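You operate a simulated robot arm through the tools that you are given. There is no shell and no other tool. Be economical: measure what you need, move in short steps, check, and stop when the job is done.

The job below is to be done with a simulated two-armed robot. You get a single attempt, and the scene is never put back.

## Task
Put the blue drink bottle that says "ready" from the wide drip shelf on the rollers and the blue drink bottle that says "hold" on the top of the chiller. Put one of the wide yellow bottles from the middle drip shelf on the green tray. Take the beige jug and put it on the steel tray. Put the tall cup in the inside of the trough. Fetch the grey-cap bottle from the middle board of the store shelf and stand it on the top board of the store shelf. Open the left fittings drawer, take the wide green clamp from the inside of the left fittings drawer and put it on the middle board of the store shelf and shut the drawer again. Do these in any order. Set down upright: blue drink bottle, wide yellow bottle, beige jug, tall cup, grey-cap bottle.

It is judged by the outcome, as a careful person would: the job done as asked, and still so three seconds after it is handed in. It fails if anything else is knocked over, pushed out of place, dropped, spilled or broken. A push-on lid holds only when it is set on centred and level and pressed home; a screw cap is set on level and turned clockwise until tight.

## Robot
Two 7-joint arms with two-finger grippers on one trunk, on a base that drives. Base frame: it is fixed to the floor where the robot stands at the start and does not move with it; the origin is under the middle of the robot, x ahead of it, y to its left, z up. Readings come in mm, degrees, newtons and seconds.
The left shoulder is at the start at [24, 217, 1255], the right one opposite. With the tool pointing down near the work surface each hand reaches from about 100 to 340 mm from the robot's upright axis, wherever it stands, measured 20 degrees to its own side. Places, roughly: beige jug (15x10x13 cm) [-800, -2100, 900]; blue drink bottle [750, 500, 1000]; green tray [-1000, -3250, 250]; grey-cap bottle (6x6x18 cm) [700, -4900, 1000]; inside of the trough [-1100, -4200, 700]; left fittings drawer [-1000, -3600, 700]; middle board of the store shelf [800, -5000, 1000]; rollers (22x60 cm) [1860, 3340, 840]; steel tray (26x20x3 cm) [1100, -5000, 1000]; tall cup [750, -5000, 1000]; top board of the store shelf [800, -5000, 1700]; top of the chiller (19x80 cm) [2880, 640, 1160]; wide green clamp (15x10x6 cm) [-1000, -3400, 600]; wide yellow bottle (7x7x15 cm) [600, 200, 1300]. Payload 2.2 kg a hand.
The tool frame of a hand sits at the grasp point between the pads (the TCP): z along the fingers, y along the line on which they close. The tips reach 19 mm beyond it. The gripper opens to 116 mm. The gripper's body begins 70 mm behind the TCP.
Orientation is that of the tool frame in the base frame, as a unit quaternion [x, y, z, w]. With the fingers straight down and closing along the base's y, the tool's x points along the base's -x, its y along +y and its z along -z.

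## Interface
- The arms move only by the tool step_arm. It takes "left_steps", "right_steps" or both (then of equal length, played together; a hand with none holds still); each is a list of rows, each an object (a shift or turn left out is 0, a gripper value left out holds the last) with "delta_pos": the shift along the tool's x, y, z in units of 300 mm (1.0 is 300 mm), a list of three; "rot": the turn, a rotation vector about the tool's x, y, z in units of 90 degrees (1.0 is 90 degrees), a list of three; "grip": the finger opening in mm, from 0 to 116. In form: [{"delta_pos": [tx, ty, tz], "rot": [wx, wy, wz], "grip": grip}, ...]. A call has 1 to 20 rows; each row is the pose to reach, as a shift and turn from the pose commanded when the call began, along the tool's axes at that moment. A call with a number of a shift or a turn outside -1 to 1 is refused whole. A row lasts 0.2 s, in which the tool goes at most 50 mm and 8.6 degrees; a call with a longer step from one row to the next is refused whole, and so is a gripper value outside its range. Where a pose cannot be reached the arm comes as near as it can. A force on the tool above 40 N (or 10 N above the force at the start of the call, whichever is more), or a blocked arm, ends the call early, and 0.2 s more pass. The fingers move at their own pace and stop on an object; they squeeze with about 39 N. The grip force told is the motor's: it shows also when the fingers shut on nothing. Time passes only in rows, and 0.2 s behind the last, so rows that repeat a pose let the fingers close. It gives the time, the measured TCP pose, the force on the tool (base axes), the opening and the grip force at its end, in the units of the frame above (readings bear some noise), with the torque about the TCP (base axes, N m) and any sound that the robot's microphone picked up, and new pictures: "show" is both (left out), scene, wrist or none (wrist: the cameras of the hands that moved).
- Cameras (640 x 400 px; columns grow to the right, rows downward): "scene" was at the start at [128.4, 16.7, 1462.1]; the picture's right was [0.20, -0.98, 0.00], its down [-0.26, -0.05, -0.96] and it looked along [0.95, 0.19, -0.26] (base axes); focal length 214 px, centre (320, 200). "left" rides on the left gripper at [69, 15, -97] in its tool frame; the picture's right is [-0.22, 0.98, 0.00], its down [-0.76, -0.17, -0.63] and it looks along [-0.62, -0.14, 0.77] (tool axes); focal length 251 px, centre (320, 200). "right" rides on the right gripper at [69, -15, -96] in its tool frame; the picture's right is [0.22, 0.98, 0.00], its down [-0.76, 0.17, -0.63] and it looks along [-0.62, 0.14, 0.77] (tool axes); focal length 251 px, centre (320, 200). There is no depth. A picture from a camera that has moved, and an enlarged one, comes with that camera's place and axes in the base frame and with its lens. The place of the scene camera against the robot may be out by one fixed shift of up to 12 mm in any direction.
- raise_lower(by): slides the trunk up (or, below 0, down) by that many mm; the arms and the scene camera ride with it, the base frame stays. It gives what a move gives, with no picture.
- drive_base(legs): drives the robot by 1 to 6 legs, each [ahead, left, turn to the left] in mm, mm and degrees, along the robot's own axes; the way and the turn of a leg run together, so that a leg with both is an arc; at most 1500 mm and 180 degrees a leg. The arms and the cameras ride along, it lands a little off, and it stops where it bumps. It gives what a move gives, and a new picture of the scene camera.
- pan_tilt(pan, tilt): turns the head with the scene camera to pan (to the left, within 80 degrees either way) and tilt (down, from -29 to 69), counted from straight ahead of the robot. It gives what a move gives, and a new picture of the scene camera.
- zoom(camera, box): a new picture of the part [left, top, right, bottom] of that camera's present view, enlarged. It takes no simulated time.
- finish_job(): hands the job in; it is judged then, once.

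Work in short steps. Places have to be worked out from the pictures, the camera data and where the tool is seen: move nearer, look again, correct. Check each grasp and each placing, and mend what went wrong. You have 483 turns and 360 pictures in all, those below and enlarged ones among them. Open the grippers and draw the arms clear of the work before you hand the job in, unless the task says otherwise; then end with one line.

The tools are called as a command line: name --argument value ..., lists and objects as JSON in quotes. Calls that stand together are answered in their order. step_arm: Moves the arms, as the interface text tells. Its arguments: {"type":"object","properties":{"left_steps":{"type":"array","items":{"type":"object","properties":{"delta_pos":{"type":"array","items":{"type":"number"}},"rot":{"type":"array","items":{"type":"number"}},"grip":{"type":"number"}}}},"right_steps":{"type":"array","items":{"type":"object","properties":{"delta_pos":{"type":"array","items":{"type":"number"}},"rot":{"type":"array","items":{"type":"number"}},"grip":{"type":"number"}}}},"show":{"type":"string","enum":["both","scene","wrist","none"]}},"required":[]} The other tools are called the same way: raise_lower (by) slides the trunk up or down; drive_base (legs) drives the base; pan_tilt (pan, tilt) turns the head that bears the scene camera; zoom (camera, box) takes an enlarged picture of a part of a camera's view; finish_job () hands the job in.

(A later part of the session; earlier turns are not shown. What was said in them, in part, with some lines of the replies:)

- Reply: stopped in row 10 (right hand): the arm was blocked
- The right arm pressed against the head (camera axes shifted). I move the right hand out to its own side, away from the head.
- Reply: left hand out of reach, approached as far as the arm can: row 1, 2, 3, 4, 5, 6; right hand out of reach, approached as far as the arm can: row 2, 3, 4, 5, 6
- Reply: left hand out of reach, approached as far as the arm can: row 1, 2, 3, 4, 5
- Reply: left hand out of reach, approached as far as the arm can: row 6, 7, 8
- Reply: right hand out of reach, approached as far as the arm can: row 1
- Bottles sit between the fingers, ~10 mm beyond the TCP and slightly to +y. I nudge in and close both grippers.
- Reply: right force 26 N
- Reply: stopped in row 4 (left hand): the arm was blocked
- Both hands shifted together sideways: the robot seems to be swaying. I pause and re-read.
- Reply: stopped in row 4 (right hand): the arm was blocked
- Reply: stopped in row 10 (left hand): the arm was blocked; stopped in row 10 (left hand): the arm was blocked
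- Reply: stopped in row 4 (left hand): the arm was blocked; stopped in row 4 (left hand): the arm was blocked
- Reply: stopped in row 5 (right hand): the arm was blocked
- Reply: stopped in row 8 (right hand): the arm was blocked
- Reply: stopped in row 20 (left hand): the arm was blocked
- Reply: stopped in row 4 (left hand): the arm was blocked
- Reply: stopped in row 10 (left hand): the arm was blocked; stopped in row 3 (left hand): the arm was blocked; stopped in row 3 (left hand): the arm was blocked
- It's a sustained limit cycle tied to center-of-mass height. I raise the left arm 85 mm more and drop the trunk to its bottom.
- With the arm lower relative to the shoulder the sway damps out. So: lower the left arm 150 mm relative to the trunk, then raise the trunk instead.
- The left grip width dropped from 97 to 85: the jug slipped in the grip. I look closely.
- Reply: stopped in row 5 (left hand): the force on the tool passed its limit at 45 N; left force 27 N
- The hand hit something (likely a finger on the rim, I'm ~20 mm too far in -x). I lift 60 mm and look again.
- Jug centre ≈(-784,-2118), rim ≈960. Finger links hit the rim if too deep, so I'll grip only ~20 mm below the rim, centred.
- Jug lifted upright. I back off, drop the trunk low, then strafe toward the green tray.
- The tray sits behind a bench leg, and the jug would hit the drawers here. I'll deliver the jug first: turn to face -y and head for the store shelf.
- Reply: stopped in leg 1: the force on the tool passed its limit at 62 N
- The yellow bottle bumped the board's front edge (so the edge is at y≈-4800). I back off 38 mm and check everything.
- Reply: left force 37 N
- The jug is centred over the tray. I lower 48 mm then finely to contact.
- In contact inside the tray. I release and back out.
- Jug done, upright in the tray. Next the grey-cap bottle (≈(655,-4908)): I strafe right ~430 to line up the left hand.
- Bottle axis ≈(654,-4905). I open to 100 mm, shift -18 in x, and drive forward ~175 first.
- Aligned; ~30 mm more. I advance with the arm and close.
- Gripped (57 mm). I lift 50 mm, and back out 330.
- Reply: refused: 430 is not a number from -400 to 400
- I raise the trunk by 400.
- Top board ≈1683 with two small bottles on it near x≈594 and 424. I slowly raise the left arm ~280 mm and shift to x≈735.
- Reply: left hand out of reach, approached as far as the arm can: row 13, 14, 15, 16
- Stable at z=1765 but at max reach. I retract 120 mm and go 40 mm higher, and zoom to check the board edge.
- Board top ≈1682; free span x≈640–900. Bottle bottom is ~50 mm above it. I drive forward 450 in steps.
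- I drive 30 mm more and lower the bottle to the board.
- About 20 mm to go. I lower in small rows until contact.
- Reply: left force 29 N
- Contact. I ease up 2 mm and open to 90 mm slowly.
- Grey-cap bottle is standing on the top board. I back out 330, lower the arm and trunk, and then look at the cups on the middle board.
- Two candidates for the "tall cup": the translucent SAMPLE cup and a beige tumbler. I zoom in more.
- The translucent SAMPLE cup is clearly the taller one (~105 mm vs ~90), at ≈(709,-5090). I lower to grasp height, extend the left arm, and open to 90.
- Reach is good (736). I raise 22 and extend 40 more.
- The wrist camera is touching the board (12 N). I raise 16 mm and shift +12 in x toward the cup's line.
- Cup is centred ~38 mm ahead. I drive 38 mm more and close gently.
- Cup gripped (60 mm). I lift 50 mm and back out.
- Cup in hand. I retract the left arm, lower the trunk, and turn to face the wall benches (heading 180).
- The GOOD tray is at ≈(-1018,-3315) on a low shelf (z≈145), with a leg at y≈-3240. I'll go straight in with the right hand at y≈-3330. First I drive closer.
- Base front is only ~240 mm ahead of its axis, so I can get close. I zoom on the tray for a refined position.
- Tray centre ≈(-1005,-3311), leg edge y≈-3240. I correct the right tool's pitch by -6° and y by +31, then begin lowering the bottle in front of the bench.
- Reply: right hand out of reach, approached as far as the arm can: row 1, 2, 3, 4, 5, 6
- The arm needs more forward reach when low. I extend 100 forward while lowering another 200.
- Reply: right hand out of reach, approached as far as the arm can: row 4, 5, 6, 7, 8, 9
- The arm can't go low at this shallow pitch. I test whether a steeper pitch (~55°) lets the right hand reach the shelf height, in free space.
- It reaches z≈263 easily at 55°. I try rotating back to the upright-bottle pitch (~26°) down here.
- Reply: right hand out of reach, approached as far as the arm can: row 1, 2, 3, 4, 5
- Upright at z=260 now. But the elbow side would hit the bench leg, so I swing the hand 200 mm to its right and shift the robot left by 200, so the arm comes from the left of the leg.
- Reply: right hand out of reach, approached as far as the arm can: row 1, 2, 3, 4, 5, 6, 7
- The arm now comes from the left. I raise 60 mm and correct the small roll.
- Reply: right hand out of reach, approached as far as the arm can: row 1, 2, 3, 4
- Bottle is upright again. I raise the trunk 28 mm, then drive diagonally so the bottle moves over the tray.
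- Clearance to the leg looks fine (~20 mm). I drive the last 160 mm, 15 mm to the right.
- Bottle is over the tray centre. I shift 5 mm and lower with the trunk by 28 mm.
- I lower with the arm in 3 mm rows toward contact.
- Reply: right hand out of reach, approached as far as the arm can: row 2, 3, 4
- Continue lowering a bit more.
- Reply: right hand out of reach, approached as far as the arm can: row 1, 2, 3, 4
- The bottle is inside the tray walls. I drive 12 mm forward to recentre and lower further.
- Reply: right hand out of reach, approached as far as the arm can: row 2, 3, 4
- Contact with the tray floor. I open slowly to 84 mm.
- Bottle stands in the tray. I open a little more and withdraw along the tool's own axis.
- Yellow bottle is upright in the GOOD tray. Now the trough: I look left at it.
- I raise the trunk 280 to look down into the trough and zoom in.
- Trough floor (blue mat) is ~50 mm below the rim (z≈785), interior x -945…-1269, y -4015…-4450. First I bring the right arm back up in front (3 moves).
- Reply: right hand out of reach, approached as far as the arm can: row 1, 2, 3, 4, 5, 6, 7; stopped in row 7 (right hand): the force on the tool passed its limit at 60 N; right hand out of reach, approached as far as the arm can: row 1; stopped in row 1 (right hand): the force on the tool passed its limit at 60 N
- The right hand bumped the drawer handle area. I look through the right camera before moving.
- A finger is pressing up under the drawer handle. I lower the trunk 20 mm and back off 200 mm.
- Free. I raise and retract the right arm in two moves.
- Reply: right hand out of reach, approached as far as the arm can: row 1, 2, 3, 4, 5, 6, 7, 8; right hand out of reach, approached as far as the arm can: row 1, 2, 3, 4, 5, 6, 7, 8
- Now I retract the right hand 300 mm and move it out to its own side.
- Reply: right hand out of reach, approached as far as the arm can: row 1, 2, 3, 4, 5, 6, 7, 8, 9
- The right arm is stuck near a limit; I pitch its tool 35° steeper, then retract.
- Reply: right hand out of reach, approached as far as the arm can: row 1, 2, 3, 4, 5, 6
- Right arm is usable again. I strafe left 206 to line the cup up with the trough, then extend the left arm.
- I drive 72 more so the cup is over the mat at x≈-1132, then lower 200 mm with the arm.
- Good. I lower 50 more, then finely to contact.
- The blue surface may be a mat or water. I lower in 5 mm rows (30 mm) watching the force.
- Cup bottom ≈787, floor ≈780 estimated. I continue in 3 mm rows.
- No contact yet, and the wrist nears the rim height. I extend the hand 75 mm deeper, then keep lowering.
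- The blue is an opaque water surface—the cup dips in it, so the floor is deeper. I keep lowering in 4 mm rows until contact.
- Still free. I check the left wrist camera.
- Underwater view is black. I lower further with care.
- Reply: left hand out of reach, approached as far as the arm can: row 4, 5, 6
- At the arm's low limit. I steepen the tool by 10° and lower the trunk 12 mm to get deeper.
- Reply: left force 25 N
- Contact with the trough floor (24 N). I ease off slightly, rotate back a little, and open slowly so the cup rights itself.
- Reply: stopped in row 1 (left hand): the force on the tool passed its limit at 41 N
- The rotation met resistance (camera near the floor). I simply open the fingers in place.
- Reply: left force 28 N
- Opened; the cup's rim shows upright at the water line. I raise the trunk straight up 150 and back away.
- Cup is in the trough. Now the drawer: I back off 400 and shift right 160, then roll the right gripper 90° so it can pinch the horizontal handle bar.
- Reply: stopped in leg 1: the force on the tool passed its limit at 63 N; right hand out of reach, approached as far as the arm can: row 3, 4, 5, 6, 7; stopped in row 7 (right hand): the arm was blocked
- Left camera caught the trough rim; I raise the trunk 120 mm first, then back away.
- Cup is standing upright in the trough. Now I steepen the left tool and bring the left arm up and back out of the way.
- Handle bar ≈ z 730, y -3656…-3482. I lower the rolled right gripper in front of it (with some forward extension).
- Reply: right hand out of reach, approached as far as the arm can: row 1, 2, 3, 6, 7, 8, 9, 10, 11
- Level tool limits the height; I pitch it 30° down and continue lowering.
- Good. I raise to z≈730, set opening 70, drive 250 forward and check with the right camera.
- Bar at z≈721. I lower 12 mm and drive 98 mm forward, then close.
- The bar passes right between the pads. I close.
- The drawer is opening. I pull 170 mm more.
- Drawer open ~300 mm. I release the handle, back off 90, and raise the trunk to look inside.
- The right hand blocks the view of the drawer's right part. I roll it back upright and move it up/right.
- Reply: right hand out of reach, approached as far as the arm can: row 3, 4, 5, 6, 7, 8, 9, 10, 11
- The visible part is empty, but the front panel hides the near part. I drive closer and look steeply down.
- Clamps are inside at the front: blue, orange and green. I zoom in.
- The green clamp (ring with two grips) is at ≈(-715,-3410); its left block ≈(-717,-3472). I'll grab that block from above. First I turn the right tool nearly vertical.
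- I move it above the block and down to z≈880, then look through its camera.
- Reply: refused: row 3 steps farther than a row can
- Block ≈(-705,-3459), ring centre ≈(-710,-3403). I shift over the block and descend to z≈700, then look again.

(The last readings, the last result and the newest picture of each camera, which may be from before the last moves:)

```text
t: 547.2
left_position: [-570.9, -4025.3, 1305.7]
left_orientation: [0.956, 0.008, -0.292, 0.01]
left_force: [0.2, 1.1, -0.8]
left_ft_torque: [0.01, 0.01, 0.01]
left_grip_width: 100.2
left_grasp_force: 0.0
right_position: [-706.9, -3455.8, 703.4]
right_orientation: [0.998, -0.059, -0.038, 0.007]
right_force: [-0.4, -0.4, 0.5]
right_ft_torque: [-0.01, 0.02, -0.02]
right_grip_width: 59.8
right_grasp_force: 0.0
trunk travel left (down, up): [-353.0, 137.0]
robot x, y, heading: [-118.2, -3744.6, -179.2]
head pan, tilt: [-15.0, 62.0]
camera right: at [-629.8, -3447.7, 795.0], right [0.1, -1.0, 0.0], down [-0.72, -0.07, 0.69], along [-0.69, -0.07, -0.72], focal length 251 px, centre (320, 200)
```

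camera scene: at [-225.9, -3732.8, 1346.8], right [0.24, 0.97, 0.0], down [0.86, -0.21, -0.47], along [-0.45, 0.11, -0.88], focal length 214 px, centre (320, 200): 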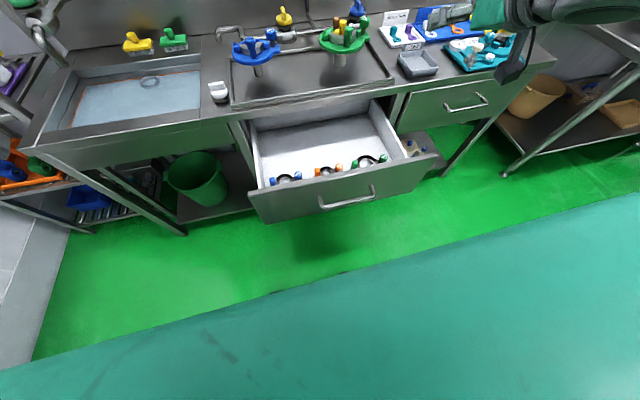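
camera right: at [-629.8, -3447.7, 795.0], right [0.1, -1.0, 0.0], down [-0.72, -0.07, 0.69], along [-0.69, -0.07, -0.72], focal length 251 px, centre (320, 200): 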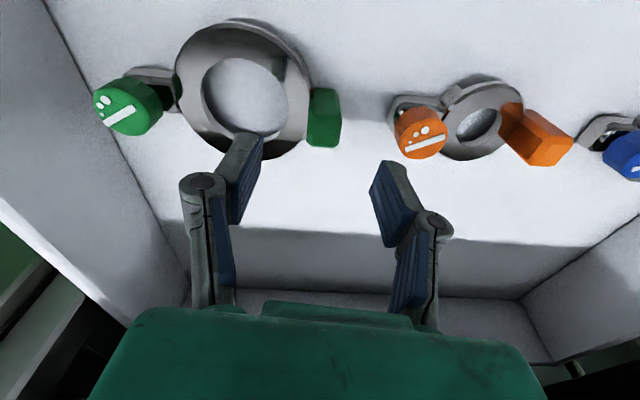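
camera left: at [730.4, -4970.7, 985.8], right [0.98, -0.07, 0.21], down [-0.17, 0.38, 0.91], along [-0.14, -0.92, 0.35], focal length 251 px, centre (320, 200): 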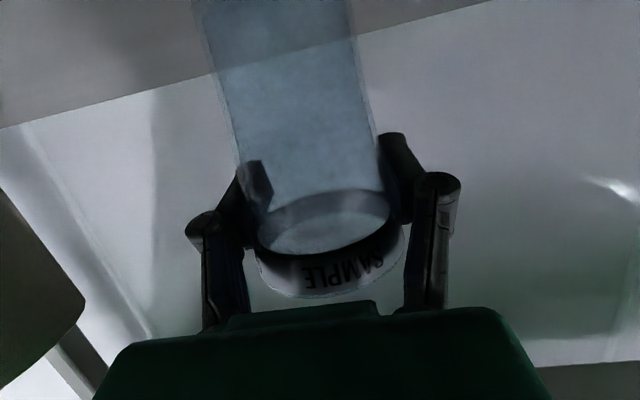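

Block top ≈640 directly below. I descend in small rows to z≈636, watching force.

step_arm --right_steps '[{"delta_pos": [0.005, 0, 0.08], "grip": 60}, {"delta_pos": [0.01, 0, 0.14]}, {"delta_pos": [0.013, 0, 0.17]}, {"delta_pos": [0.015, 0, 0.2]}, {"delta_pos": [0.016, 0, 0.22]}]' --show "wrist"

```text
t: 548.4
left_position: [-571.3, -4026.7, 1305.0]
left_orientation: [0.957, 0.005, -0.291, 0.008]
left_force: [1.0, 0.0, 0.9]
left_ft_torque: [0.01, -0.01, -0.01]
left_grip_width: 99.9
left_grasp_force: 0.1
right_position: [-708.3, -3457.3, 637.3]
right_orientation: [0.998, -0.059, -0.037, 0.007]
right_force: [0.3, 0.6, -0.5]
right_ft_torque: [0.01, 0.01, 0.02]
right_grip_width: 59.6
right_grasp_force: 0.0
trunk travel left (down, up): [-353.0, 137.0]
robot x, y, heading: [-116.0, -3745.2, -179.4]
head pan, tilt: [-15.0, 62.0]
camera right: at [-630.5, -3449.8, 729.2], right [0.1, -1.0, 0.0], down [-0.72, -0.07, 0.69], along [-0.69, -0.07, -0.72], focal length 251 px, centre (320, 200)
```

right: 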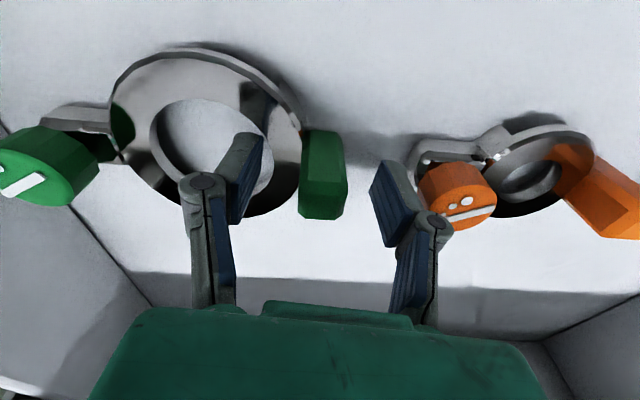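

The block is between the pads. I lower 12 mm more and close.

step_arm --right_steps '[{"delta_pos": [0.002, 0, 0.02]}, {"delta_pos": [0.003, 0, 0.04]}, {"delta_pos": [0.003, 0, 0.04], "grip": 40}, {"delta_pos": [0.003, 0, 0.04], "grip": 15}, {"delta_pos": [0.003, 0, 0.04], "grip": 8}, {"delta_pos": [0.003, 0, 0.04], "grip": 8}]' --show "none"

raise_lower --by 60

zoom --camera "right" --box '[0, 0, 640, 400]'

```text
t: 549.8
left_position: [-572.5, -4026.3, 1304.9]
left_orientation: [0.956, 0.006, -0.292, 0.009]
left_force: [0.7, 0.0, 0.1]
left_ft_torque: [-0.02, 0.01, 0.01]
left_grip_width: 100.2
left_grasp_force: 0.0
right_position: [-707.2, -3459.3, 623.1]
right_orientation: [0.998, -0.059, -0.037, 0.008]
right_force: [-0.6, -1.4, -0.1]
right_ft_torque: [-0.11, 0.01, 0.03]
right_grip_width: 37.4
right_grasp_force: 39.3
trunk travel left (down, up): [-353.0, 137.0]
robot x, y, heading: [-115.5, -3742.2, -178.9]
head pan, tilt: [-15.0, 62.0]
```

```text
t: 550.8
left_position: [-573.3, -4024.6, 1365.1]
left_orientation: [0.957, 0.007, -0.291, 0.009]
left_force: [0.1, -0.6, 0.3]
left_ft_torque: [0.0, 0.0, 0.0]
left_grip_width: 100.0
left_grasp_force: 0.1
right_position: [-706.3, -3458.7, 684.5]
right_orientation: [0.998, -0.058, -0.037, 0.007]
right_force: [0.3, -0.1, -2.4]
right_ft_torque: [-0.14, -0.01, -0.01]
right_grip_width: 37.3
right_grasp_force: 39.1
trunk travel left (down, up): [-413.0, 77.0]
robot x, y, heading: [-111.2, -3746.4, -179.1]
head pan, tilt: [-15.0, 62.0]
```

```text
1.00 times, centred on (320, 200) of right (not enlarged: the box is as wide or as high as the picture)
camera zoom: at [-630.1, -3450.5, 776.6], right [0.1, -1.0, 0.0], down [-0.72, -0.07, 0.69], along [-0.69, -0.07, -0.72], focal length 251 px, centre (320, 200)
```

zoom: 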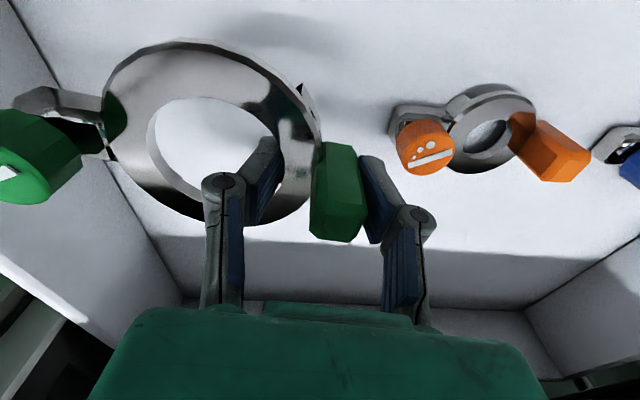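

The clamp is lifted, level and firmly gripped. I raise the arm 230 mm to clear the drawer front.

step_arm --right_steps '[{"delta_pos": [0, 0, -0.12]}, {"delta_pos": [0, 0, -0.24]}, {"delta_pos": [0, 0, -0.36]}, {"delta_pos": [0, 0, -0.48]}, {"delta_pos": [0, 0, -0.6]}, {"delta_pos": [0, 0, -0.72]}, {"delta_pos": [0, 0, -0.78]}, {"delta_pos": [0, 0, -0.78]}]' --show "scene"

```text
t: 552.6
left_position: [-573.0, -4027.6, 1365.2]
left_orientation: [0.957, 0.007, -0.291, 0.009]
left_force: [0.1, 0.0, -0.7]
left_ft_torque: [0.01, -0.02, -0.01]
left_grip_width: 99.7
left_grasp_force: 0.1
right_position: [-687.6, -3456.0, 917.7]
right_orientation: [0.998, -0.058, -0.037, 0.008]
right_force: [-0.3, 0.0, -2.7]
right_ft_torque: [-0.17, -0.02, 0.02]
right_grip_width: 37.2
right_grasp_force: 39.0
trunk travel left (down, up): [-413.0, 77.0]
robot x, y, heading: [-115.7, -3743.7, -179.3]
head pan, tilt: [-15.0, 62.0]
camera scene: at [-228.6, -3734.7, 1406.5], right [0.24, 0.97, 0.0], down [0.86, -0.21, -0.47], along [-0.45, 0.11, -0.89], focal length 214 px, centre (320, 200)
```

scene: 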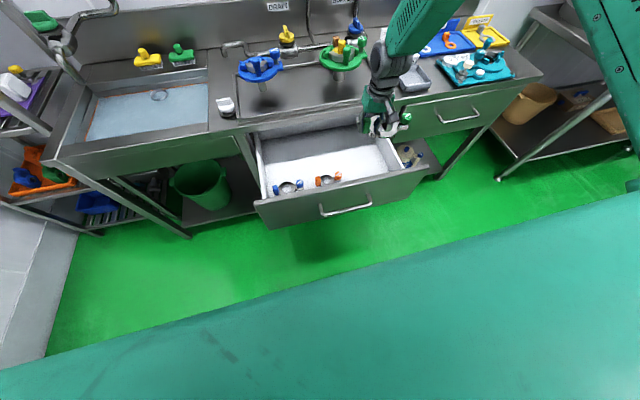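

Clamp is out. I back off, lower the trunk 200, and strafe right ~270 so the left fist can push the drawer shut.

drive_base --legs '[[-250, 0, 0]]'

raise_lower --by -200

drive_base --legs '[[0, -270, -0.7]]'

step_arm --left_steps '[{"delta_pos": [0.08, 0, 0.12], "grip": 60}, {"delta_pos": [0.16, 0, 0.24], "grip": 30}, {"delta_pos": [0.24, 0, 0.36], "grip": 5}, {"delta_pos": [0.32, 0, 0.48], "grip": 0}, {"delta_pos": [0.4, 0, 0.6]}, {"delta_pos": [0.48, 0, 0.72]}, {"delta_pos": [0.56, 0, 0.84]}, {"delta_pos": [0.64, 0, 0.96]}, {"delta_pos": [0.64, 0, 0.96]}]' --right_steps '[{"delta_pos": [0, 0, -0.13]}, {"delta_pos": [0, 0, -0.26]}, {"delta_pos": [0, 0, -0.39]}, {"delta_pos": [0, 0, -0.52]}, {"delta_pos": [0, 0, -0.65]}, {"delta_pos": [0, 0, -0.78]}, {"delta_pos": [0, 0, -0.91]}, {"delta_pos": [0, 0, -1]}, {"delta_pos": [0, 0, -1]}]' --show "none"

```text
t: 554.5
left_position: [-320.5, -4020.6, 1363.2]
left_orientation: [0.957, 0.007, -0.291, 0.009]
left_force: [-0.4, 0.2, 0.9]
left_ft_torque: [0.03, -0.02, -0.03]
left_grip_width: 100.1
left_grasp_force: 0.0
right_position: [-436.2, -3451.8, 919.2]
right_orientation: [0.998, -0.058, -0.037, 0.007]
right_force: [-0.8, 0.6, -2.3]
right_ft_torque: [-0.15, 0.02, 0.01]
right_grip_width: 37.1
right_grasp_force: 38.6
trunk travel left (down, up): [-413.0, 77.0]
robot x, y, heading: [136.8, -3740.5, -179.0]
head pan, tilt: [-15.0, 62.0]
camera scene: at [23.2, -3730.0, 1406.4], right [0.24, 0.97, 0.0], down [0.86, -0.21, -0.46], along [-0.45, 0.11, -0.89], focal length 214 px, centre (320, 200)
```

scene: 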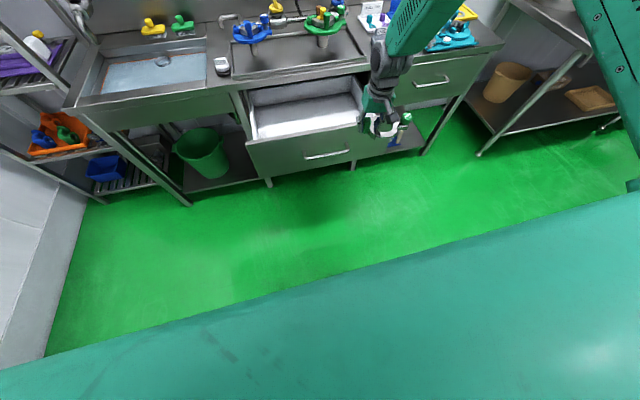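

```text
t: 556.6
left_position: [-316.9, -4020.9, 1162.0]
left_orientation: [0.958, 0.007, -0.287, 0.009]
left_force: [-0.3, 0.8, -0.7]
left_ft_torque: [0.0, 0.02, -0.01]
left_grip_width: 99.9
left_grasp_force: 0.2
right_position: [-431.4, -3452.6, 720.8]
right_orientation: [0.997, -0.06, -0.039, 0.008]
right_force: [0.4, 0.4, -3.0]
right_ft_torque: [-0.15, 0.04, 0.02]
right_grip_width: 37.3
right_grasp_force: 38.8
trunk travel left (down, up): [-213.0, 277.0]
robot x, y, heading: [137.0, -3734.9, -179.2]
head pan, tilt: [-15.0, 62.0]
```

```text
t: 558.5
left_position: [-321.0, -3769.1, 1156.1]
left_orientation: [0.958, 0.004, -0.286, -0.001]
left_force: [0.8, -0.6, 1.1]
left_ft_torque: [0.04, 0.01, -0.03]
left_grip_width: 100.1
left_grasp_force: 0.0
right_position: [-430.3, -3190.7, 725.3]
right_orientation: [0.997, -0.063, -0.039, 0.0]
right_force: [-0.4, -0.9, -3.9]
right_ft_torque: [-0.03, -0.04, -0.02]
right_grip_width: 37.3
right_grasp_force: 39.2
trunk travel left (down, up): [-213.0, 277.0]
robot x, y, heading: [138.0, -3474.2, -180.1]
head pan, tilt: [-15.0, 62.0]
camera scene: at [23.4, -3480.4, 1206.7], right [0.26, 0.97, 0.02], down [0.86, -0.22, -0.47], along [-0.45, 0.13, -0.88], focal length 214 px, centre (320, 200)
```

scene: 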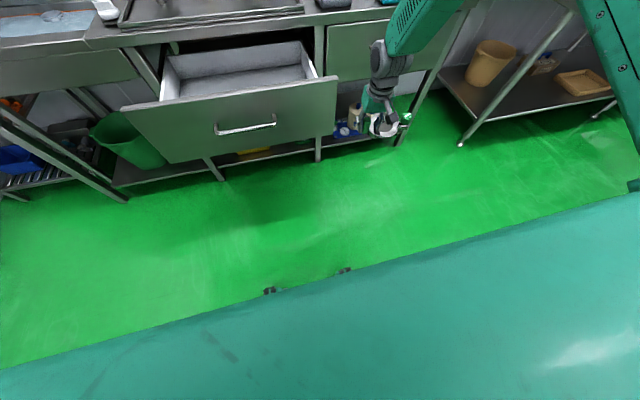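

```text
t: 560.5
left_position: [-316.2, -3745.1, 820.6]
left_orientation: [0.957, -0.001, -0.289, 0.009]
left_force: [1.2, 0.4, -0.9]
left_ft_torque: [-0.08, -0.02, 0.01]
left_grip_width: 0.2
left_grasp_force: 27.9
right_position: [-405.9, -3161.4, 1017.8]
right_orientation: [0.997, -0.065, -0.041, 0.012]
right_force: [-0.5, 1.3, -3.6]
right_ft_torque: [-0.21, 0.03, -0.01]
right_grip_width: 37.3
right_grasp_force: 39.1
trunk travel left (down, up): [-213.0, 277.0]
robot x, y, heading: [132.9, -3470.0, -180.1]
head pan, tilt: [-15.0, 62.0]
```

Left fist lowered; I drop it to z≈700 and drive forward to push the drawer shut.

step_arm --left_steps '[{"delta_pos": [0.075, 0, 0.11]}, {"delta_pos": [0.15, 0, 0.22]}, {"delta_pos": [0.22, 0, 0.334]}, {"delta_pos": [0.22, 0, 0.334]}]' --show "none"

drive_base --legs '[[400, 0, 0]]'

```text
t: 561.5
left_position: [-317.4, -3751.6, 698.0]
left_orientation: [0.957, 0.002, -0.289, 0.009]
left_force: [1.0, -0.1, 0.1]
left_ft_torque: [-0.04, -0.01, 0.02]
left_grip_width: 0.3
left_grasp_force: 28.5
right_position: [-404.3, -3168.2, 1019.5]
right_orientation: [0.997, -0.064, -0.041, 0.01]
right_force: [0.5, 0.5, -2.8]
right_ft_torque: [-0.19, 0.06, -0.02]
right_grip_width: 37.1
right_grasp_force: 39.1
trunk travel left (down, up): [-213.0, 277.0]
robot x, y, heading: [131.9, -3473.4, -179.7]
head pan, tilt: [-15.0, 62.0]
```

```text
t: 564.1
left_position: [-725.5, -3758.9, 696.6]
left_orientation: [0.958, 0.004, -0.288, 0.007]
left_force: [-0.2, 0.0, -0.3]
left_ft_torque: [-0.04, -0.01, 0.02]
left_grip_width: 0.2
left_grasp_force: 28.5
right_position: [-814.6, -3178.1, 1020.3]
right_orientation: [0.997, -0.061, -0.042, 0.009]
right_force: [0.1, 0.6, -3.4]
right_ft_torque: [-0.15, 0.02, 0.02]
right_grip_width: 37.1
right_grasp_force: 38.6
trunk travel left (down, up): [-213.0, 277.0]
robot x, y, heading: [-274.2, -3476.8, -179.9]
head pan, tilt: [-15.0, 62.0]
camera scene: at [-385.4, -3460.2, 1206.4], right [0.25, 0.97, 0.0], down [0.86, -0.22, -0.46], along [-0.45, 0.12, -0.89], focal length 214 px, centre (320, 200)
```

scene: 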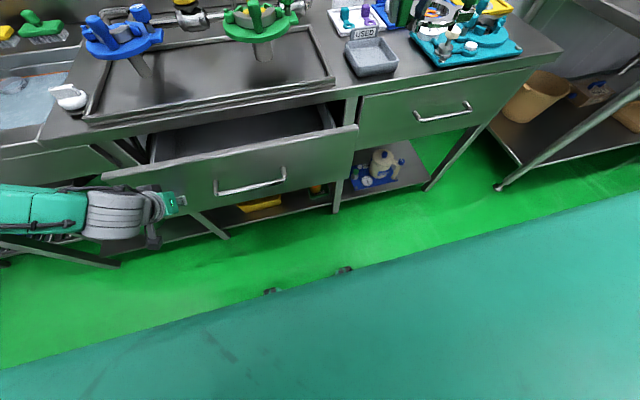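

Drawer is closing. I push another 105 mm.

drive_base --legs '[[105, 0, 0]]'

```text
t: 565.2
left_position: [-830.0, -3765.1, 695.8]
left_orientation: [0.957, 0.005, -0.289, 0.005]
left_force: [-0.2, -0.5, -0.9]
left_ft_torque: [0.0, 0.0, -0.01]
left_grip_width: 0.0
left_grasp_force: 29.2
right_position: [-918.3, -3185.2, 1021.1]
right_orientation: [0.997, -0.061, -0.042, 0.005]
right_force: [-0.3, 0.3, -2.6]
right_ft_torque: [-0.13, 0.0, -0.01]
right_grip_width: 37.1
right_grasp_force: 39.0
trunk travel left (down, up): [-213.0, 277.0]
robot x, y, heading: [-376.4, -3479.3, -179.3]
head pan, tilt: [-15.0, 62.0]
camera scene: at [-491.9, -3470.6, 1206.5], right [0.25, 0.97, 0.01], down [0.86, -0.22, -0.47], along [-0.45, 0.12, -0.88], focal length 214 px, centre (320, 200)
```

scene: 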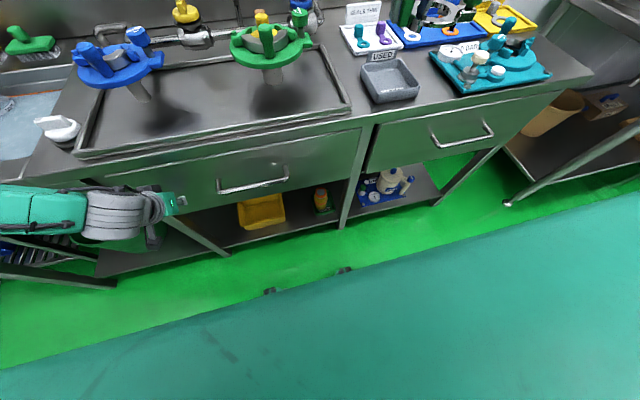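

Almost shut; I push gently up to 25 mm more (it will stop at resistance) and check flushness.

drive_base --legs '[[25, 0, 0]]'

zoom --camera "scene" --box '[60, 90, 520, 260]'

```text
t: 566.1
left_position: [-836.9, -3761.6, 697.8]
left_orientation: [0.958, 0.004, -0.286, 0.004]
left_force: [-0.4, 0.2, 0.0]
left_ft_torque: [0.01, 0.04, -0.02]
left_grip_width: 0.2
left_grasp_force: 28.4
right_position: [-929.9, -3182.8, 1026.4]
right_orientation: [0.997, -0.061, -0.045, 0.007]
right_force: [-0.4, 0.4, -2.0]
right_ft_torque: [-0.13, 0.04, -0.01]
right_grip_width: 37.0
right_grasp_force: 39.1
trunk travel left (down, up): [-213.0, 277.0]
robot x, y, heading: [-396.9, -3476.7, -179.6]
head pan, tilt: [-15.0, 62.0]
stopped in leg 1: the force on the tool passed its limit at 62 N (the readings are from after the stop); the commanded pose is now the measured one
camera scene: at [-511.2, -3466.9, 1206.5], right [0.25, 0.97, 0.0], down [0.86, -0.22, -0.47], along [-0.45, 0.12, -0.88], focal length 214 px, centre (320, 200)
```

scene: 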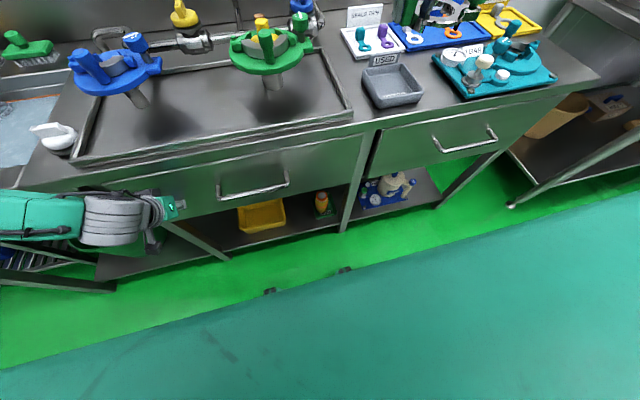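

```text
1.39 times, centred on (290, 175) of scene
camera zoom: at [-511.2, -3466.9, 1206.5], right [0.25, 0.97, 0.0], down [0.86, -0.22, -0.47], along [-0.45, 0.12, -0.88], focal length 298 px, centre (362, 235)
```

zoom: 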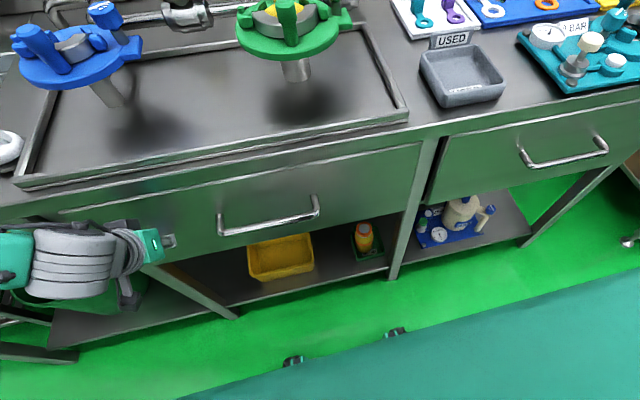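

Drawer is shut flush. I back off, raise the left hand, and lower the trunk for travel.

drive_base --legs '[[-350, 0, 0]]'

step_arm --left_steps '[{"delta_pos": [-0.08, 0, -0.12]}, {"delta_pos": [-0.16, 0, -0.24]}, {"delta_pos": [-0.24, 0, -0.36]}, {"delta_pos": [-0.32, 0, -0.48]}, {"delta_pos": [-0.4, 0, -0.6]}, {"delta_pos": [-0.46, 0, -0.7]}, {"delta_pos": [-0.46, 0, -0.7]}]' --show "none"

raise_lower --by -150

drive_base --legs '[[0, 0, 90], [200, 1000, 0]]'

```text
t: 568.4
left_position: [-479.9, -3760.6, 699.0]
left_orientation: [0.958, 0.009, -0.287, 0.005]
left_force: [-0.2, 0.2, -0.2]
left_ft_torque: [0.01, 0.01, -0.01]
left_grip_width: 0.2
left_grasp_force: 28.8
right_position: [-577.5, -3181.1, 1026.5]
right_orientation: [0.997, -0.056, -0.046, 0.007]
right_force: [0.6, -0.6, -1.9]
right_ft_torque: [-0.14, 0.04, -0.04]
right_grip_width: 36.9
right_grasp_force: 39.0
trunk travel left (down, up): [-213.0, 277.0]
robot x, y, heading: [-43.9, -3470.5, -179.0]
head pan, tilt: [-15.0, 62.0]
camera scene: at [-157.1, -3463.1, 1206.6], right [0.24, 0.97, 0.0], down [0.86, -0.21, -0.47], along [-0.45, 0.11, -0.88], focal length 214 px, centre (320, 200)
```

scene: 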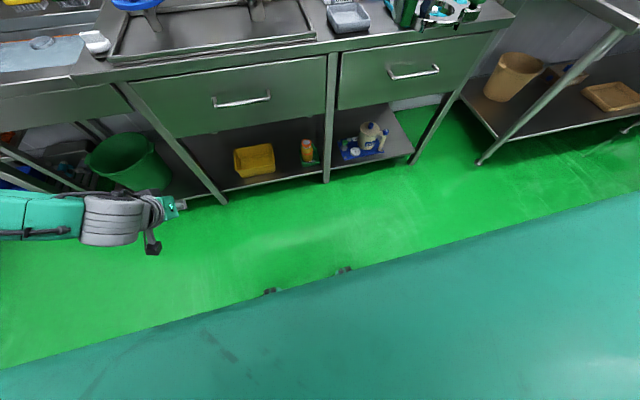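

```text
t: 570.0
left_position: [-479.6, -3759.2, 950.3]
left_orientation: [0.958, 0.008, -0.287, 0.005]
left_force: [0.5, 0.4, 0.4]
left_ft_torque: [-0.01, 0.01, -0.04]
left_grip_width: 0.0
left_grasp_force: 28.8
right_position: [-576.6, -3181.8, 1026.4]
right_orientation: [0.997, -0.056, -0.047, 0.009]
right_force: [0.0, 0.0, -2.7]
right_ft_torque: [-0.19, 0.01, -0.01]
right_grip_width: 37.2
right_grasp_force: 38.7
trunk travel left (down, up): [-213.0, 277.0]
robot x, y, heading: [-41.4, -3472.8, -179.2]
head pan, tilt: [-15.0, 62.0]
```

```text
t: 571.8
left_position: [-477.6, -3758.0, 800.8]
left_orientation: [0.958, 0.009, -0.287, 0.005]
left_force: [-0.2, 0.0, -0.5]
left_ft_torque: [-0.03, 0.01, 0.01]
left_grip_width: 0.0
left_grasp_force: 28.7
right_position: [-574.3, -3181.6, 879.2]
right_orientation: [0.997, -0.057, -0.047, 0.008]
right_force: [-0.6, -0.7, -3.1]
right_ft_torque: [-0.15, 0.06, -0.01]
right_grip_width: 37.2
right_grasp_force: 39.2
trunk travel left (down, up): [-63.0, 427.0]
robot x, y, heading: [-41.9, -3468.9, -179.2]
head pan, tilt: [-15.0, 62.0]
```

```text
t: 581.1
left_position: [1301.1, -4033.7, 802.2]
left_orientation: [0.661, 0.693, -0.196, 0.21]
left_force: [0.3, -0.2, -0.1]
left_ft_torque: [0.02, -0.02, -0.05]
left_grip_width: 0.2
left_grasp_force: 28.7
right_position: [727.7, -4148.4, 876.7]
right_orientation: [0.735, 0.676, -0.028, 0.039]
right_force: [-0.2, -0.5, -3.1]
right_ft_torque: [-0.04, -0.13, 0.04]
right_grip_width: 36.9
right_grasp_force: 38.6
trunk travel left (down, up): [-63.0, 427.0]
robot x, y, heading: [1002.2, -3612.2, -87.4]
head pan, tilt: [-15.0, 62.0]
camera scene: at [985.6, -3719.3, 1056.6], right [-0.98, 0.21, 0.0], down [0.19, 0.86, -0.47], along [-0.1, -0.46, -0.88], focal length 214 px, centre (320, 200)
```

scene: 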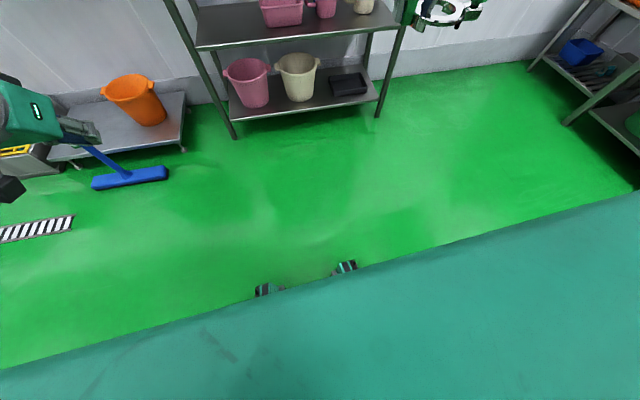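

I approach the store shelf: drive forward 430, left 125, fix heading; then look.

drive_base --legs '[[430, 125, -2.6]]'

raise_lower --by -60

step_arm --right_steps '[{"delta_pos": [0, 0, -0.12]}, {"delta_pos": [0, 0, -0.24]}, {"delta_pos": [0, 0, -0.36]}, {"delta_pos": [0, 0, -0.48]}, {"delta_pos": [0, 0, -0.6]}, {"delta_pos": [0, 0, -0.72]}, {"delta_pos": [0, 0, -0.82]}, {"delta_pos": [0, 0, -0.82]}]' --show "none"

pan_tilt --pan -10 --tilt 10

```text
t: 583.8
left_position: [1423.8, -4454.0, 801.6]
left_orientation: [0.672, 0.682, -0.199, 0.208]
left_force: [0.6, -0.4, -0.5]
left_ft_torque: [0.03, -0.01, 0.0]
left_grip_width: 0.0
left_grasp_force: 28.4
right_position: [846.8, -4550.7, 878.4]
right_orientation: [0.746, 0.664, -0.028, 0.04]
right_force: [-1.0, -0.5, -3.2]
right_ft_torque: [0.0, -0.12, 0.0]
right_grip_width: 36.8
right_grasp_force: 38.4
trunk travel left (down, up): [-63.0, 427.0]
robot x, y, heading: [1142.9, -4019.9, -89.1]
head pan, tilt: [-15.0, 62.0]
camera scene: at [1118.9, -4132.3, 1056.5], right [-0.97, 0.24, 0.0], down [0.22, 0.86, -0.47], along [-0.11, -0.45, -0.89], focal length 214 px, centre (320, 200)
```

scene: 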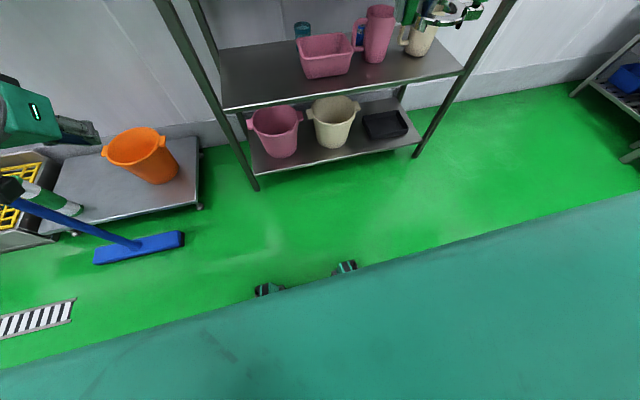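

```text
t: 584.8
left_position: [1424.5, -4452.6, 744.0]
left_orientation: [0.672, 0.682, -0.201, 0.209]
left_force: [0.6, -0.5, 1.2]
left_ft_torque: [-0.02, 0.01, -0.01]
left_grip_width: 0.3
left_grasp_force: 29.3
right_position: [848.0, -4547.7, 821.0]
right_orientation: [0.746, 0.664, -0.03, 0.041]
right_force: [-0.5, -0.2, -1.7]
right_ft_torque: [-0.05, -0.15, -0.03]
right_grip_width: 36.7
right_grasp_force: 39.0
trunk travel left (down, up): [-3.0, 487.0]
robot x, y, heading: [1138.0, -4022.5, -89.3]
head pan, tilt: [-15.0, 62.0]
```

```text
t: 586.6
left_position: [1424.5, -4453.0, 743.1]
left_orientation: [0.672, 0.681, -0.202, 0.209]
left_force: [0.5, 0.2, -0.3]
left_ft_torque: [-0.01, 0.03, 0.03]
left_grip_width: 0.0
left_grasp_force: 29.1
right_position: [842.9, -4523.0, 1065.2]
right_orientation: [0.746, 0.664, -0.03, 0.041]
right_force: [0.1, -0.1, -2.3]
right_ft_torque: [-0.03, -0.15, 0.0]
right_grip_width: 37.2
right_grasp_force: 39.0
trunk travel left (down, up): [-3.0, 487.0]
robot x, y, heading: [1134.3, -4020.8, -89.1]
head pan, tilt: [-15.0, 62.0]
```

```text
t: 587.8
left_position: [1424.1, -4453.3, 743.7]
left_orientation: [0.672, 0.682, -0.201, 0.209]
left_force: [-0.2, 0.1, 0.8]
left_ft_torque: [0.0, 0.01, 0.01]
left_grip_width: 0.0
left_grasp_force: 28.5
right_position: [843.9, -4524.2, 1064.4]
right_orientation: [0.746, 0.664, -0.03, 0.041]
right_force: [0.3, -0.2, -3.7]
right_ft_torque: [-0.03, -0.14, 0.0]
right_grip_width: 37.3
right_grasp_force: 38.9
trunk travel left (down, up): [-3.0, 487.0]
robot x, y, heading: [1140.5, -4021.2, -89.2]
head pan, tilt: [-10.0, 10.0]
camera scene: at [1121.3, -4160.8, 1073.2], right [-0.99, 0.16, 0.0], down [0.03, 0.18, -0.98], along [-0.16, -0.97, -0.18], focal length 214 px, centre (320, 200)
```

scene: 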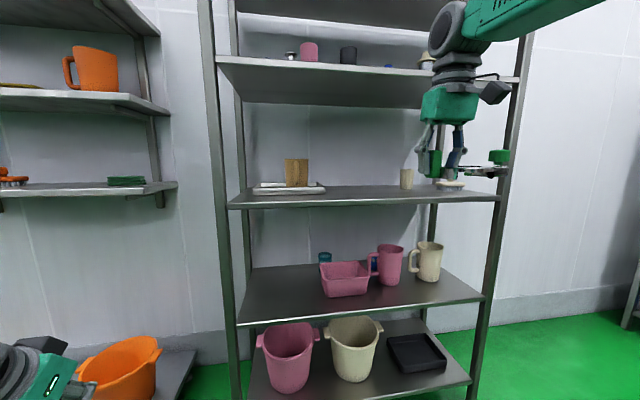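

Wrist would be too high under the upper board; I lower 50 mm, then drive forward 360 to bring the clamp over the middle board.

step_arm --right_steps '[{"delta_pos": [0, 0, 0.08]}, {"delta_pos": [0, 0, 0.165]}, {"delta_pos": [0, 0, 0.165]}]' --show "none"

drive_base --legs '[[220, 0, 0]]'

zoom --camera "scene" --box '[260, 0, 560, 230]'

```text
t: 588.6
left_position: [1425.0, -4452.0, 743.9]
left_orientation: [0.672, 0.681, -0.202, 0.209]
left_force: [-0.3, 0.6, 0.3]
left_ft_torque: [0.0, 0.0, -0.01]
left_grip_width: 0.3
left_grasp_force: 28.5
right_position: [843.1, -4527.5, 1013.5]
right_orientation: [0.746, 0.664, -0.03, 0.041]
right_force: [0.5, -1.1, -4.1]
right_ft_torque: [-0.04, -0.16, 0.0]
right_grip_width: 37.1
right_grasp_force: 39.6
trunk travel left (down, up): [-3.0, 487.0]
robot x, y, heading: [1137.9, -4022.5, -89.0]
head pan, tilt: [-10.0, 10.0]
```

```text
t: 590.3
left_position: [1423.9, -4666.9, 743.4]
left_orientation: [0.674, 0.68, -0.201, 0.207]
left_force: [0.4, -0.5, -0.6]
left_ft_torque: [0.04, 0.02, 0.01]
left_grip_width: 0.0
left_grasp_force: 28.5
right_position: [842.1, -4739.8, 1014.1]
right_orientation: [0.749, 0.661, -0.03, 0.04]
right_force: [-0.5, 0.2, -3.0]
right_ft_torque: [0.03, -0.12, 0.01]
right_grip_width: 36.9
right_grasp_force: 39.0
trunk travel left (down, up): [-3.0, 487.0]
robot x, y, heading: [1141.3, -4235.5, -89.5]
head pan, tilt: [-10.0, 10.0]
camera scene: at [1122.7, -4373.9, 1073.1], right [-0.99, 0.17, 0.0], down [0.03, 0.18, -0.98], along [-0.16, -0.97, -0.18], focal length 214 px, centre (320, 200)
```

scene: 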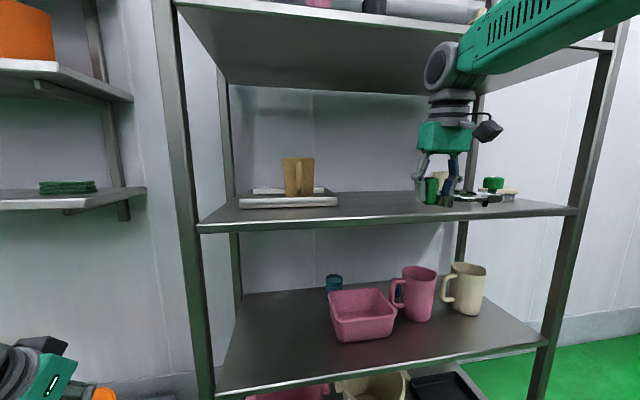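

```text
1.74 times, centred on (410, 115) of scene
camera zoom: at [1122.7, -4373.9, 1073.1], right [-0.99, 0.17, 0.0], down [0.03, 0.18, -0.98], along [-0.16, -0.97, -0.18], focal length 373 px, centre (164, 348)
```

zoom: 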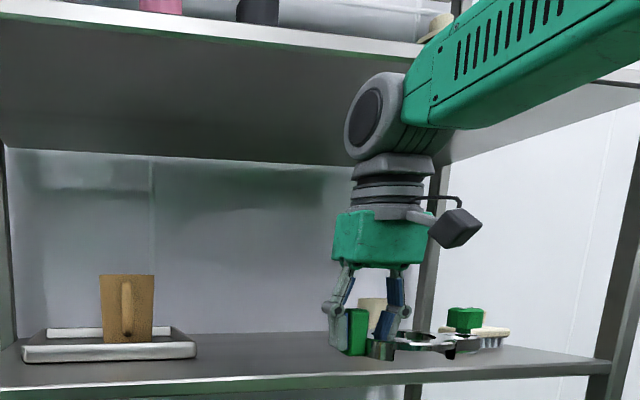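

Clearances look fine (wrist top ≈1270, clamp bottom ≈990). I drive 140 mm further in and lower.

drive_base --legs '[[140, 0, 0]]'

step_arm --right_steps '[{"delta_pos": [0, 0, 0.03]}, {"delta_pos": [0, 0, 0.06]}, {"delta_pos": [0, 0, 0.075]}, {"delta_pos": [0, 0, 0.085]}]' --show "scene"

```text
t: 591.6
left_position: [1424.6, -4808.2, 744.3]
left_orientation: [0.674, 0.679, -0.202, 0.208]
left_force: [1.0, -0.6, 0.4]
left_ft_torque: [0.02, 0.01, 0.01]
left_grip_width: 0.1
left_grasp_force: 28.7
right_position: [843.5, -4879.9, 1013.5]
right_orientation: [0.748, 0.662, -0.03, 0.041]
right_force: [-0.1, -0.9, -2.4]
right_ft_torque: [0.03, -0.13, 0.01]
right_grip_width: 36.8
right_grasp_force: 39.1
trunk travel left (down, up): [-3.0, 487.0]
robot x, y, heading: [1142.4, -4376.8, -89.1]
head pan, tilt: [-10.0, 10.0]
camera scene: at [1124.0, -4516.1, 1073.1], right [-0.99, 0.17, 0.0], down [0.03, 0.18, -0.98], along [-0.16, -0.97, -0.18], focal length 214 px, centre (320, 200)
```

scene: 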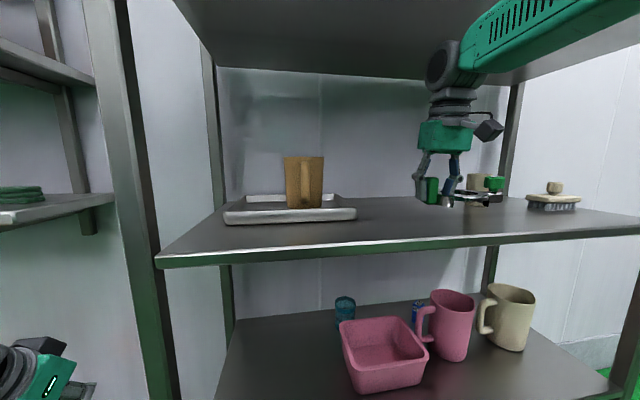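

```text
t: 592.6
left_position: [1425.6, -4804.3, 745.3]
left_orientation: [0.674, 0.679, -0.203, 0.209]
left_force: [-0.4, 0.0, 0.6]
left_ft_torque: [-0.02, 0.01, 0.01]
left_grip_width: 0.1
left_grasp_force: 28.1
right_position: [843.6, -4881.1, 990.0]
right_orientation: [0.748, 0.661, -0.031, 0.041]
right_force: [1.0, 0.8, -2.6]
right_ft_torque: [-0.03, -0.16, -0.01]
right_grip_width: 36.9
right_grasp_force: 39.5
trunk travel left (down, up): [-3.0, 487.0]
robot x, y, heading: [1142.3, -4380.4, -89.5]
head pan, tilt: [-10.0, 10.0]
camera scene: at [1123.9, -4514.7, 1073.3], right [-0.99, 0.17, 0.0], down [0.03, 0.17, -0.98], along [-0.16, -0.97, -0.18], focal length 214 px, centre (320, 200)
```

scene: 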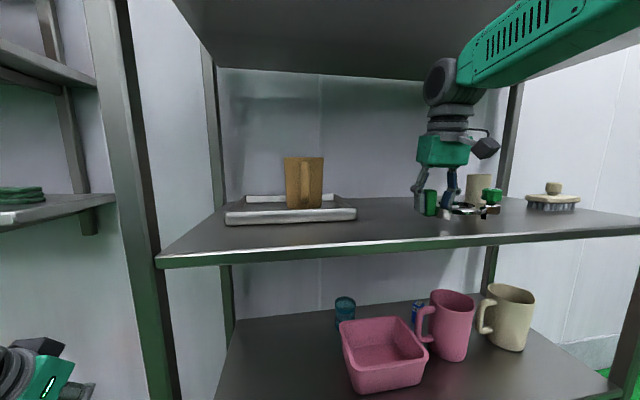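

Nearly on the board; I lower in 3 mm rows to contact.

step_arm --right_steps '[{"delta_pos": [0, 0, 0.013]}, {"delta_pos": [0, 0, 0.026]}, {"delta_pos": [0, 0, 0.037]}, {"delta_pos": [0, 0, 0.047]}]' --show "none"

zoom --camera "scene" --box '[390, 140, 540, 240]'

```text
t: 593.6
left_position: [1425.7, -4805.4, 744.8]
left_orientation: [0.674, 0.678, -0.204, 0.209]
left_force: [1.4, 0.6, -0.2]
left_ft_torque: [-0.04, -0.01, 0.01]
left_grip_width: 0.0
left_grasp_force: 28.6
right_position: [843.0, -4881.5, 978.6]
right_orientation: [0.748, 0.662, -0.033, 0.043]
right_force: [-0.6, 0.1, 5.4]
right_ft_torque: [0.07, -0.29, 0.02]
right_grip_width: 36.6
right_grasp_force: 39.1
trunk travel left (down, up): [-3.0, 487.0]
robot x, y, heading: [1140.2, -4377.4, -89.5]
head pan, tilt: [-10.0, 10.0]
```

```text
4.00 times, centred on (465, 190) of scene
camera zoom: at [1124.3, -4514.2, 1073.5], right [-0.99, 0.17, 0.0], down [0.03, 0.17, -0.98], along [-0.16, -0.97, -0.18], focal length 858 px, centre (-260, 240)
```

zoom: 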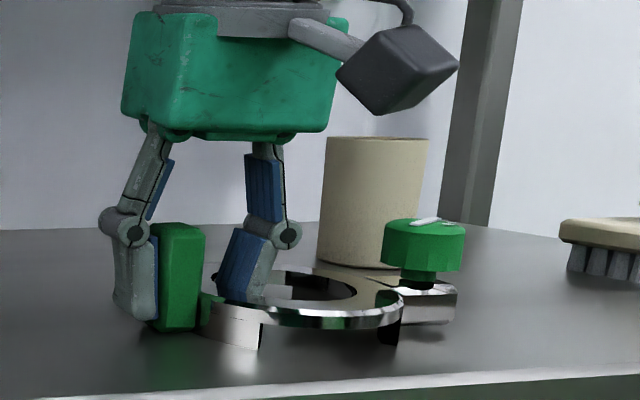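

The clamp touches the board. I press 2 mm and open to 58 mm, then rise.

step_arm --right_steps '[{"delta_pos": [0, 0, 0.006]}, {"delta_pos": [0, 0, 0.006], "grip": 42}, {"delta_pos": [0, 0, 0.006], "grip": 50}, {"delta_pos": [0, 0, 0.006], "grip": 58}, {"delta_pos": [0, 0, 0.006], "grip": 58}]' --show "none"

step_arm --right_steps '[{"delta_pos": [0, 0, -0.06]}, {"delta_pos": [0, 0, -0.12]}, {"delta_pos": [0, 0, -0.17]}, {"delta_pos": [0, 0, -0.17]}]' --show "none"

zoom --camera "scene" --box '[390, 120, 570, 240]'

```text
t: 594.8
left_position: [1425.5, -4805.6, 744.8]
left_orientation: [0.674, 0.679, -0.203, 0.209]
left_force: [0.0, 0.5, 0.8]
left_ft_torque: [0.0, -0.02, -0.01]
left_grip_width: 0.2
left_grasp_force: 28.3
right_position: [843.3, -4882.0, 975.4]
right_orientation: [0.748, 0.662, -0.032, 0.042]
right_force: [0.8, 0.3, 0.4]
right_ft_torque: [-0.01, -0.01, -0.02]
right_grip_width: 57.9
right_grasp_force: 0.0
trunk travel left (down, up): [-3.0, 487.0]
robot x, y, heading: [1142.1, -4375.0, -89.4]
head pan, tilt: [-10.0, 10.0]
```

```text
t: 595.8
left_position: [1424.6, -4804.9, 744.3]
left_orientation: [0.674, 0.678, -0.204, 0.208]
left_force: [-0.6, 0.3, -0.1]
left_ft_torque: [0.01, -0.03, -0.01]
left_grip_width: 0.0
left_grasp_force: 29.2
right_position: [843.0, -4876.5, 1025.0]
right_orientation: [0.748, 0.662, -0.031, 0.041]
right_force: [0.7, -0.5, -0.5]
right_ft_torque: [0.04, 0.02, 0.01]
right_grip_width: 58.0
right_grasp_force: 0.0
trunk travel left (down, up): [-3.0, 487.0]
robot x, y, heading: [1143.7, -4379.4, -89.5]
head pan, tilt: [-10.0, 10.0]
```

```text
3.33 times, centred on (480, 180) of scene
camera zoom: at [1124.2, -4514.5, 1073.3], right [-0.99, 0.17, 0.0], down [0.03, 0.17, -0.98], along [-0.16, -0.97, -0.18], focal length 715 px, centre (-213, 267)
```

zoom: 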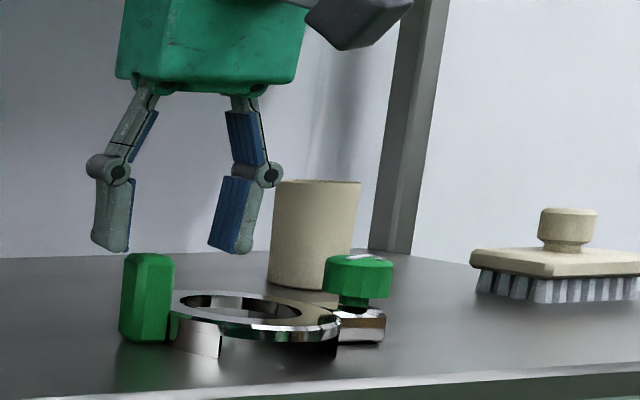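

Clamp is set down. I rise 20 mm more and back out.

step_arm --right_steps '[{"delta_pos": [0, 0, -0.035]}, {"delta_pos": [0, 0, -0.065]}, {"delta_pos": [0, 0, -0.065]}]' --show "none"

drive_base --legs '[[-450, 0, 0]]'

pan_tilt --pan -10 --tilt -5

```text
t: 596.6
left_position: [1425.6, -4805.8, 745.5]
left_orientation: [0.674, 0.679, -0.203, 0.209]
left_force: [-0.6, -0.2, 0.6]
left_ft_torque: [0.03, 0.01, 0.03]
left_grip_width: 0.0
left_grasp_force: 28.7
right_position: [844.5, -4874.6, 1044.2]
right_orientation: [0.748, 0.661, -0.031, 0.042]
right_force: [-0.8, 0.3, 0.3]
right_ft_torque: [0.0, 0.01, 0.03]
right_grip_width: 58.0
right_grasp_force: 0.1
trunk travel left (down, up): [-3.0, 487.0]
robot x, y, heading: [1142.6, -4378.5, -89.7]
head pan, tilt: [-10.0, 10.0]
```

```text
t: 599.3
left_position: [1420.2, -4363.9, 746.6]
left_orientation: [0.675, 0.677, -0.205, 0.209]
left_force: [0.5, -0.2, -0.9]
left_ft_torque: [-0.01, -0.05, -0.01]
left_grip_width: 0.0
left_grasp_force: 28.0
right_position: [838.9, -4430.4, 1044.4]
right_orientation: [0.75, 0.66, -0.032, 0.041]
right_force: [-0.2, 0.2, -0.1]
right_ft_torque: [0.0, 0.01, 0.03]
right_grip_width: 57.9
right_grasp_force: 0.1
trunk travel left (down, up): [-3.0, 487.0]
robot x, y, heading: [1137.6, -3936.8, -89.9]
head pan, tilt: [-10.0, 10.0]
camera scene: at [1121.1, -4071.7, 1073.4], right [-0.99, 0.17, 0.0], down [0.03, 0.17, -0.98], along [-0.17, -0.97, -0.18], focal length 214 px, centre (320, 200)
```

scene: 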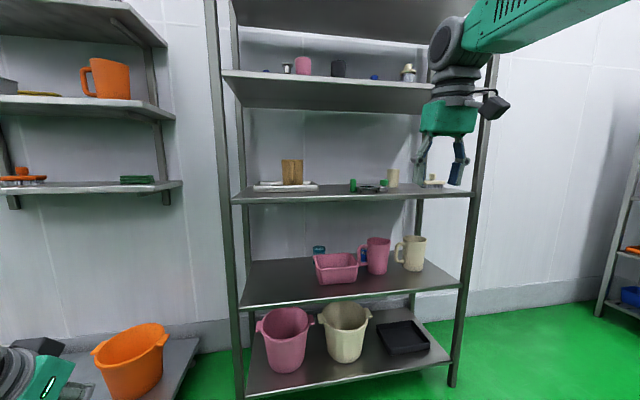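

```text
t: 600.0
left_position: [1421.2, -4363.1, 745.5]
left_orientation: [0.675, 0.677, -0.205, 0.21]
left_force: [-0.3, 0.1, 0.7]
left_ft_torque: [0.0, 0.01, -0.02]
left_grip_width: 0.1
left_grasp_force: 28.4
right_position: [838.3, -4428.1, 1045.4]
right_orientation: [0.75, 0.66, -0.033, 0.042]
right_force: [-0.3, 0.4, -0.2]
right_ft_torque: [0.02, 0.01, 0.04]
right_grip_width: 57.8
right_grasp_force: 0.1
trunk travel left (down, up): [-3.0, 487.0]
robot x, y, heading: [1142.0, -3936.2, -90.0]
head pan, tilt: [-10.0, -5.0]
camera scene: at [1122.1, -4067.0, 1097.1], right [-0.99, 0.17, 0.0], down [-0.02, -0.08, -1.0], along [-0.17, -0.98, 0.08], focal length 214 px, centre (320, 200)
```

scene: 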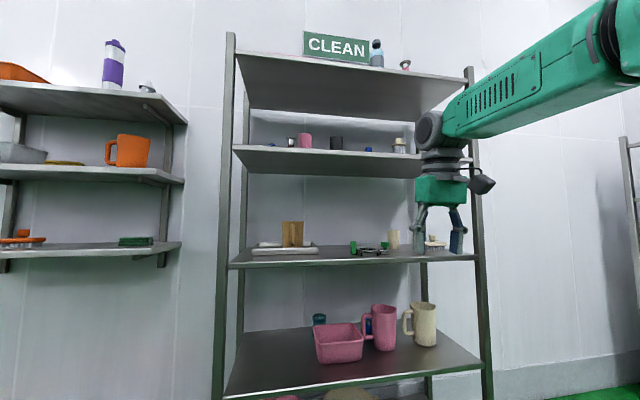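

Grey-cap bottle on top, jug in the tray and clamp on the middle board are all standing. I open both grippers and finish.

step_arm --left_steps '[{"grip": 60}, {"grip": 110}, {"grip": 110}, {"grip": 110}]' --right_steps '[{"grip": 80}, {"grip": 110}, {"grip": 110}, {"grip": 110}]' --show "none"

finish_job

```text
t: 601.0
left_position: [1420.2, -4362.5, 745.4]
left_orientation: [0.675, 0.677, -0.205, 0.21]
left_force: [0.7, 0.5, 0.6]
left_ft_torque: [0.02, 0.02, 0.0]
left_grip_width: 110.0
left_grasp_force: 0.0
right_position: [837.3, -4429.3, 1045.8]
right_orientation: [0.75, 0.659, -0.033, 0.043]
right_force: [-0.5, 0.5, 0.3]
right_ft_torque: [0.03, -0.02, 0.01]
right_grip_width: 110.1
right_grasp_force: 0.1
trunk travel left (down, up): [-3.0, 487.0]
robot x, y, heading: [1142.8, -3934.0, -89.9]
head pan, tilt: [-10.0, -5.0]
```

```text
The job is handed in.
```

All the items are placed as asked and the drawer is shut; the job is handed in. I took the SAMPLE cup, the taller of two on the shelf, as the tall cup. It stands in the trough's water with only its rim showing. The robot bumped the store shelf board, the drawer handle and the trough rim in passing; I saw nothing knocked over.
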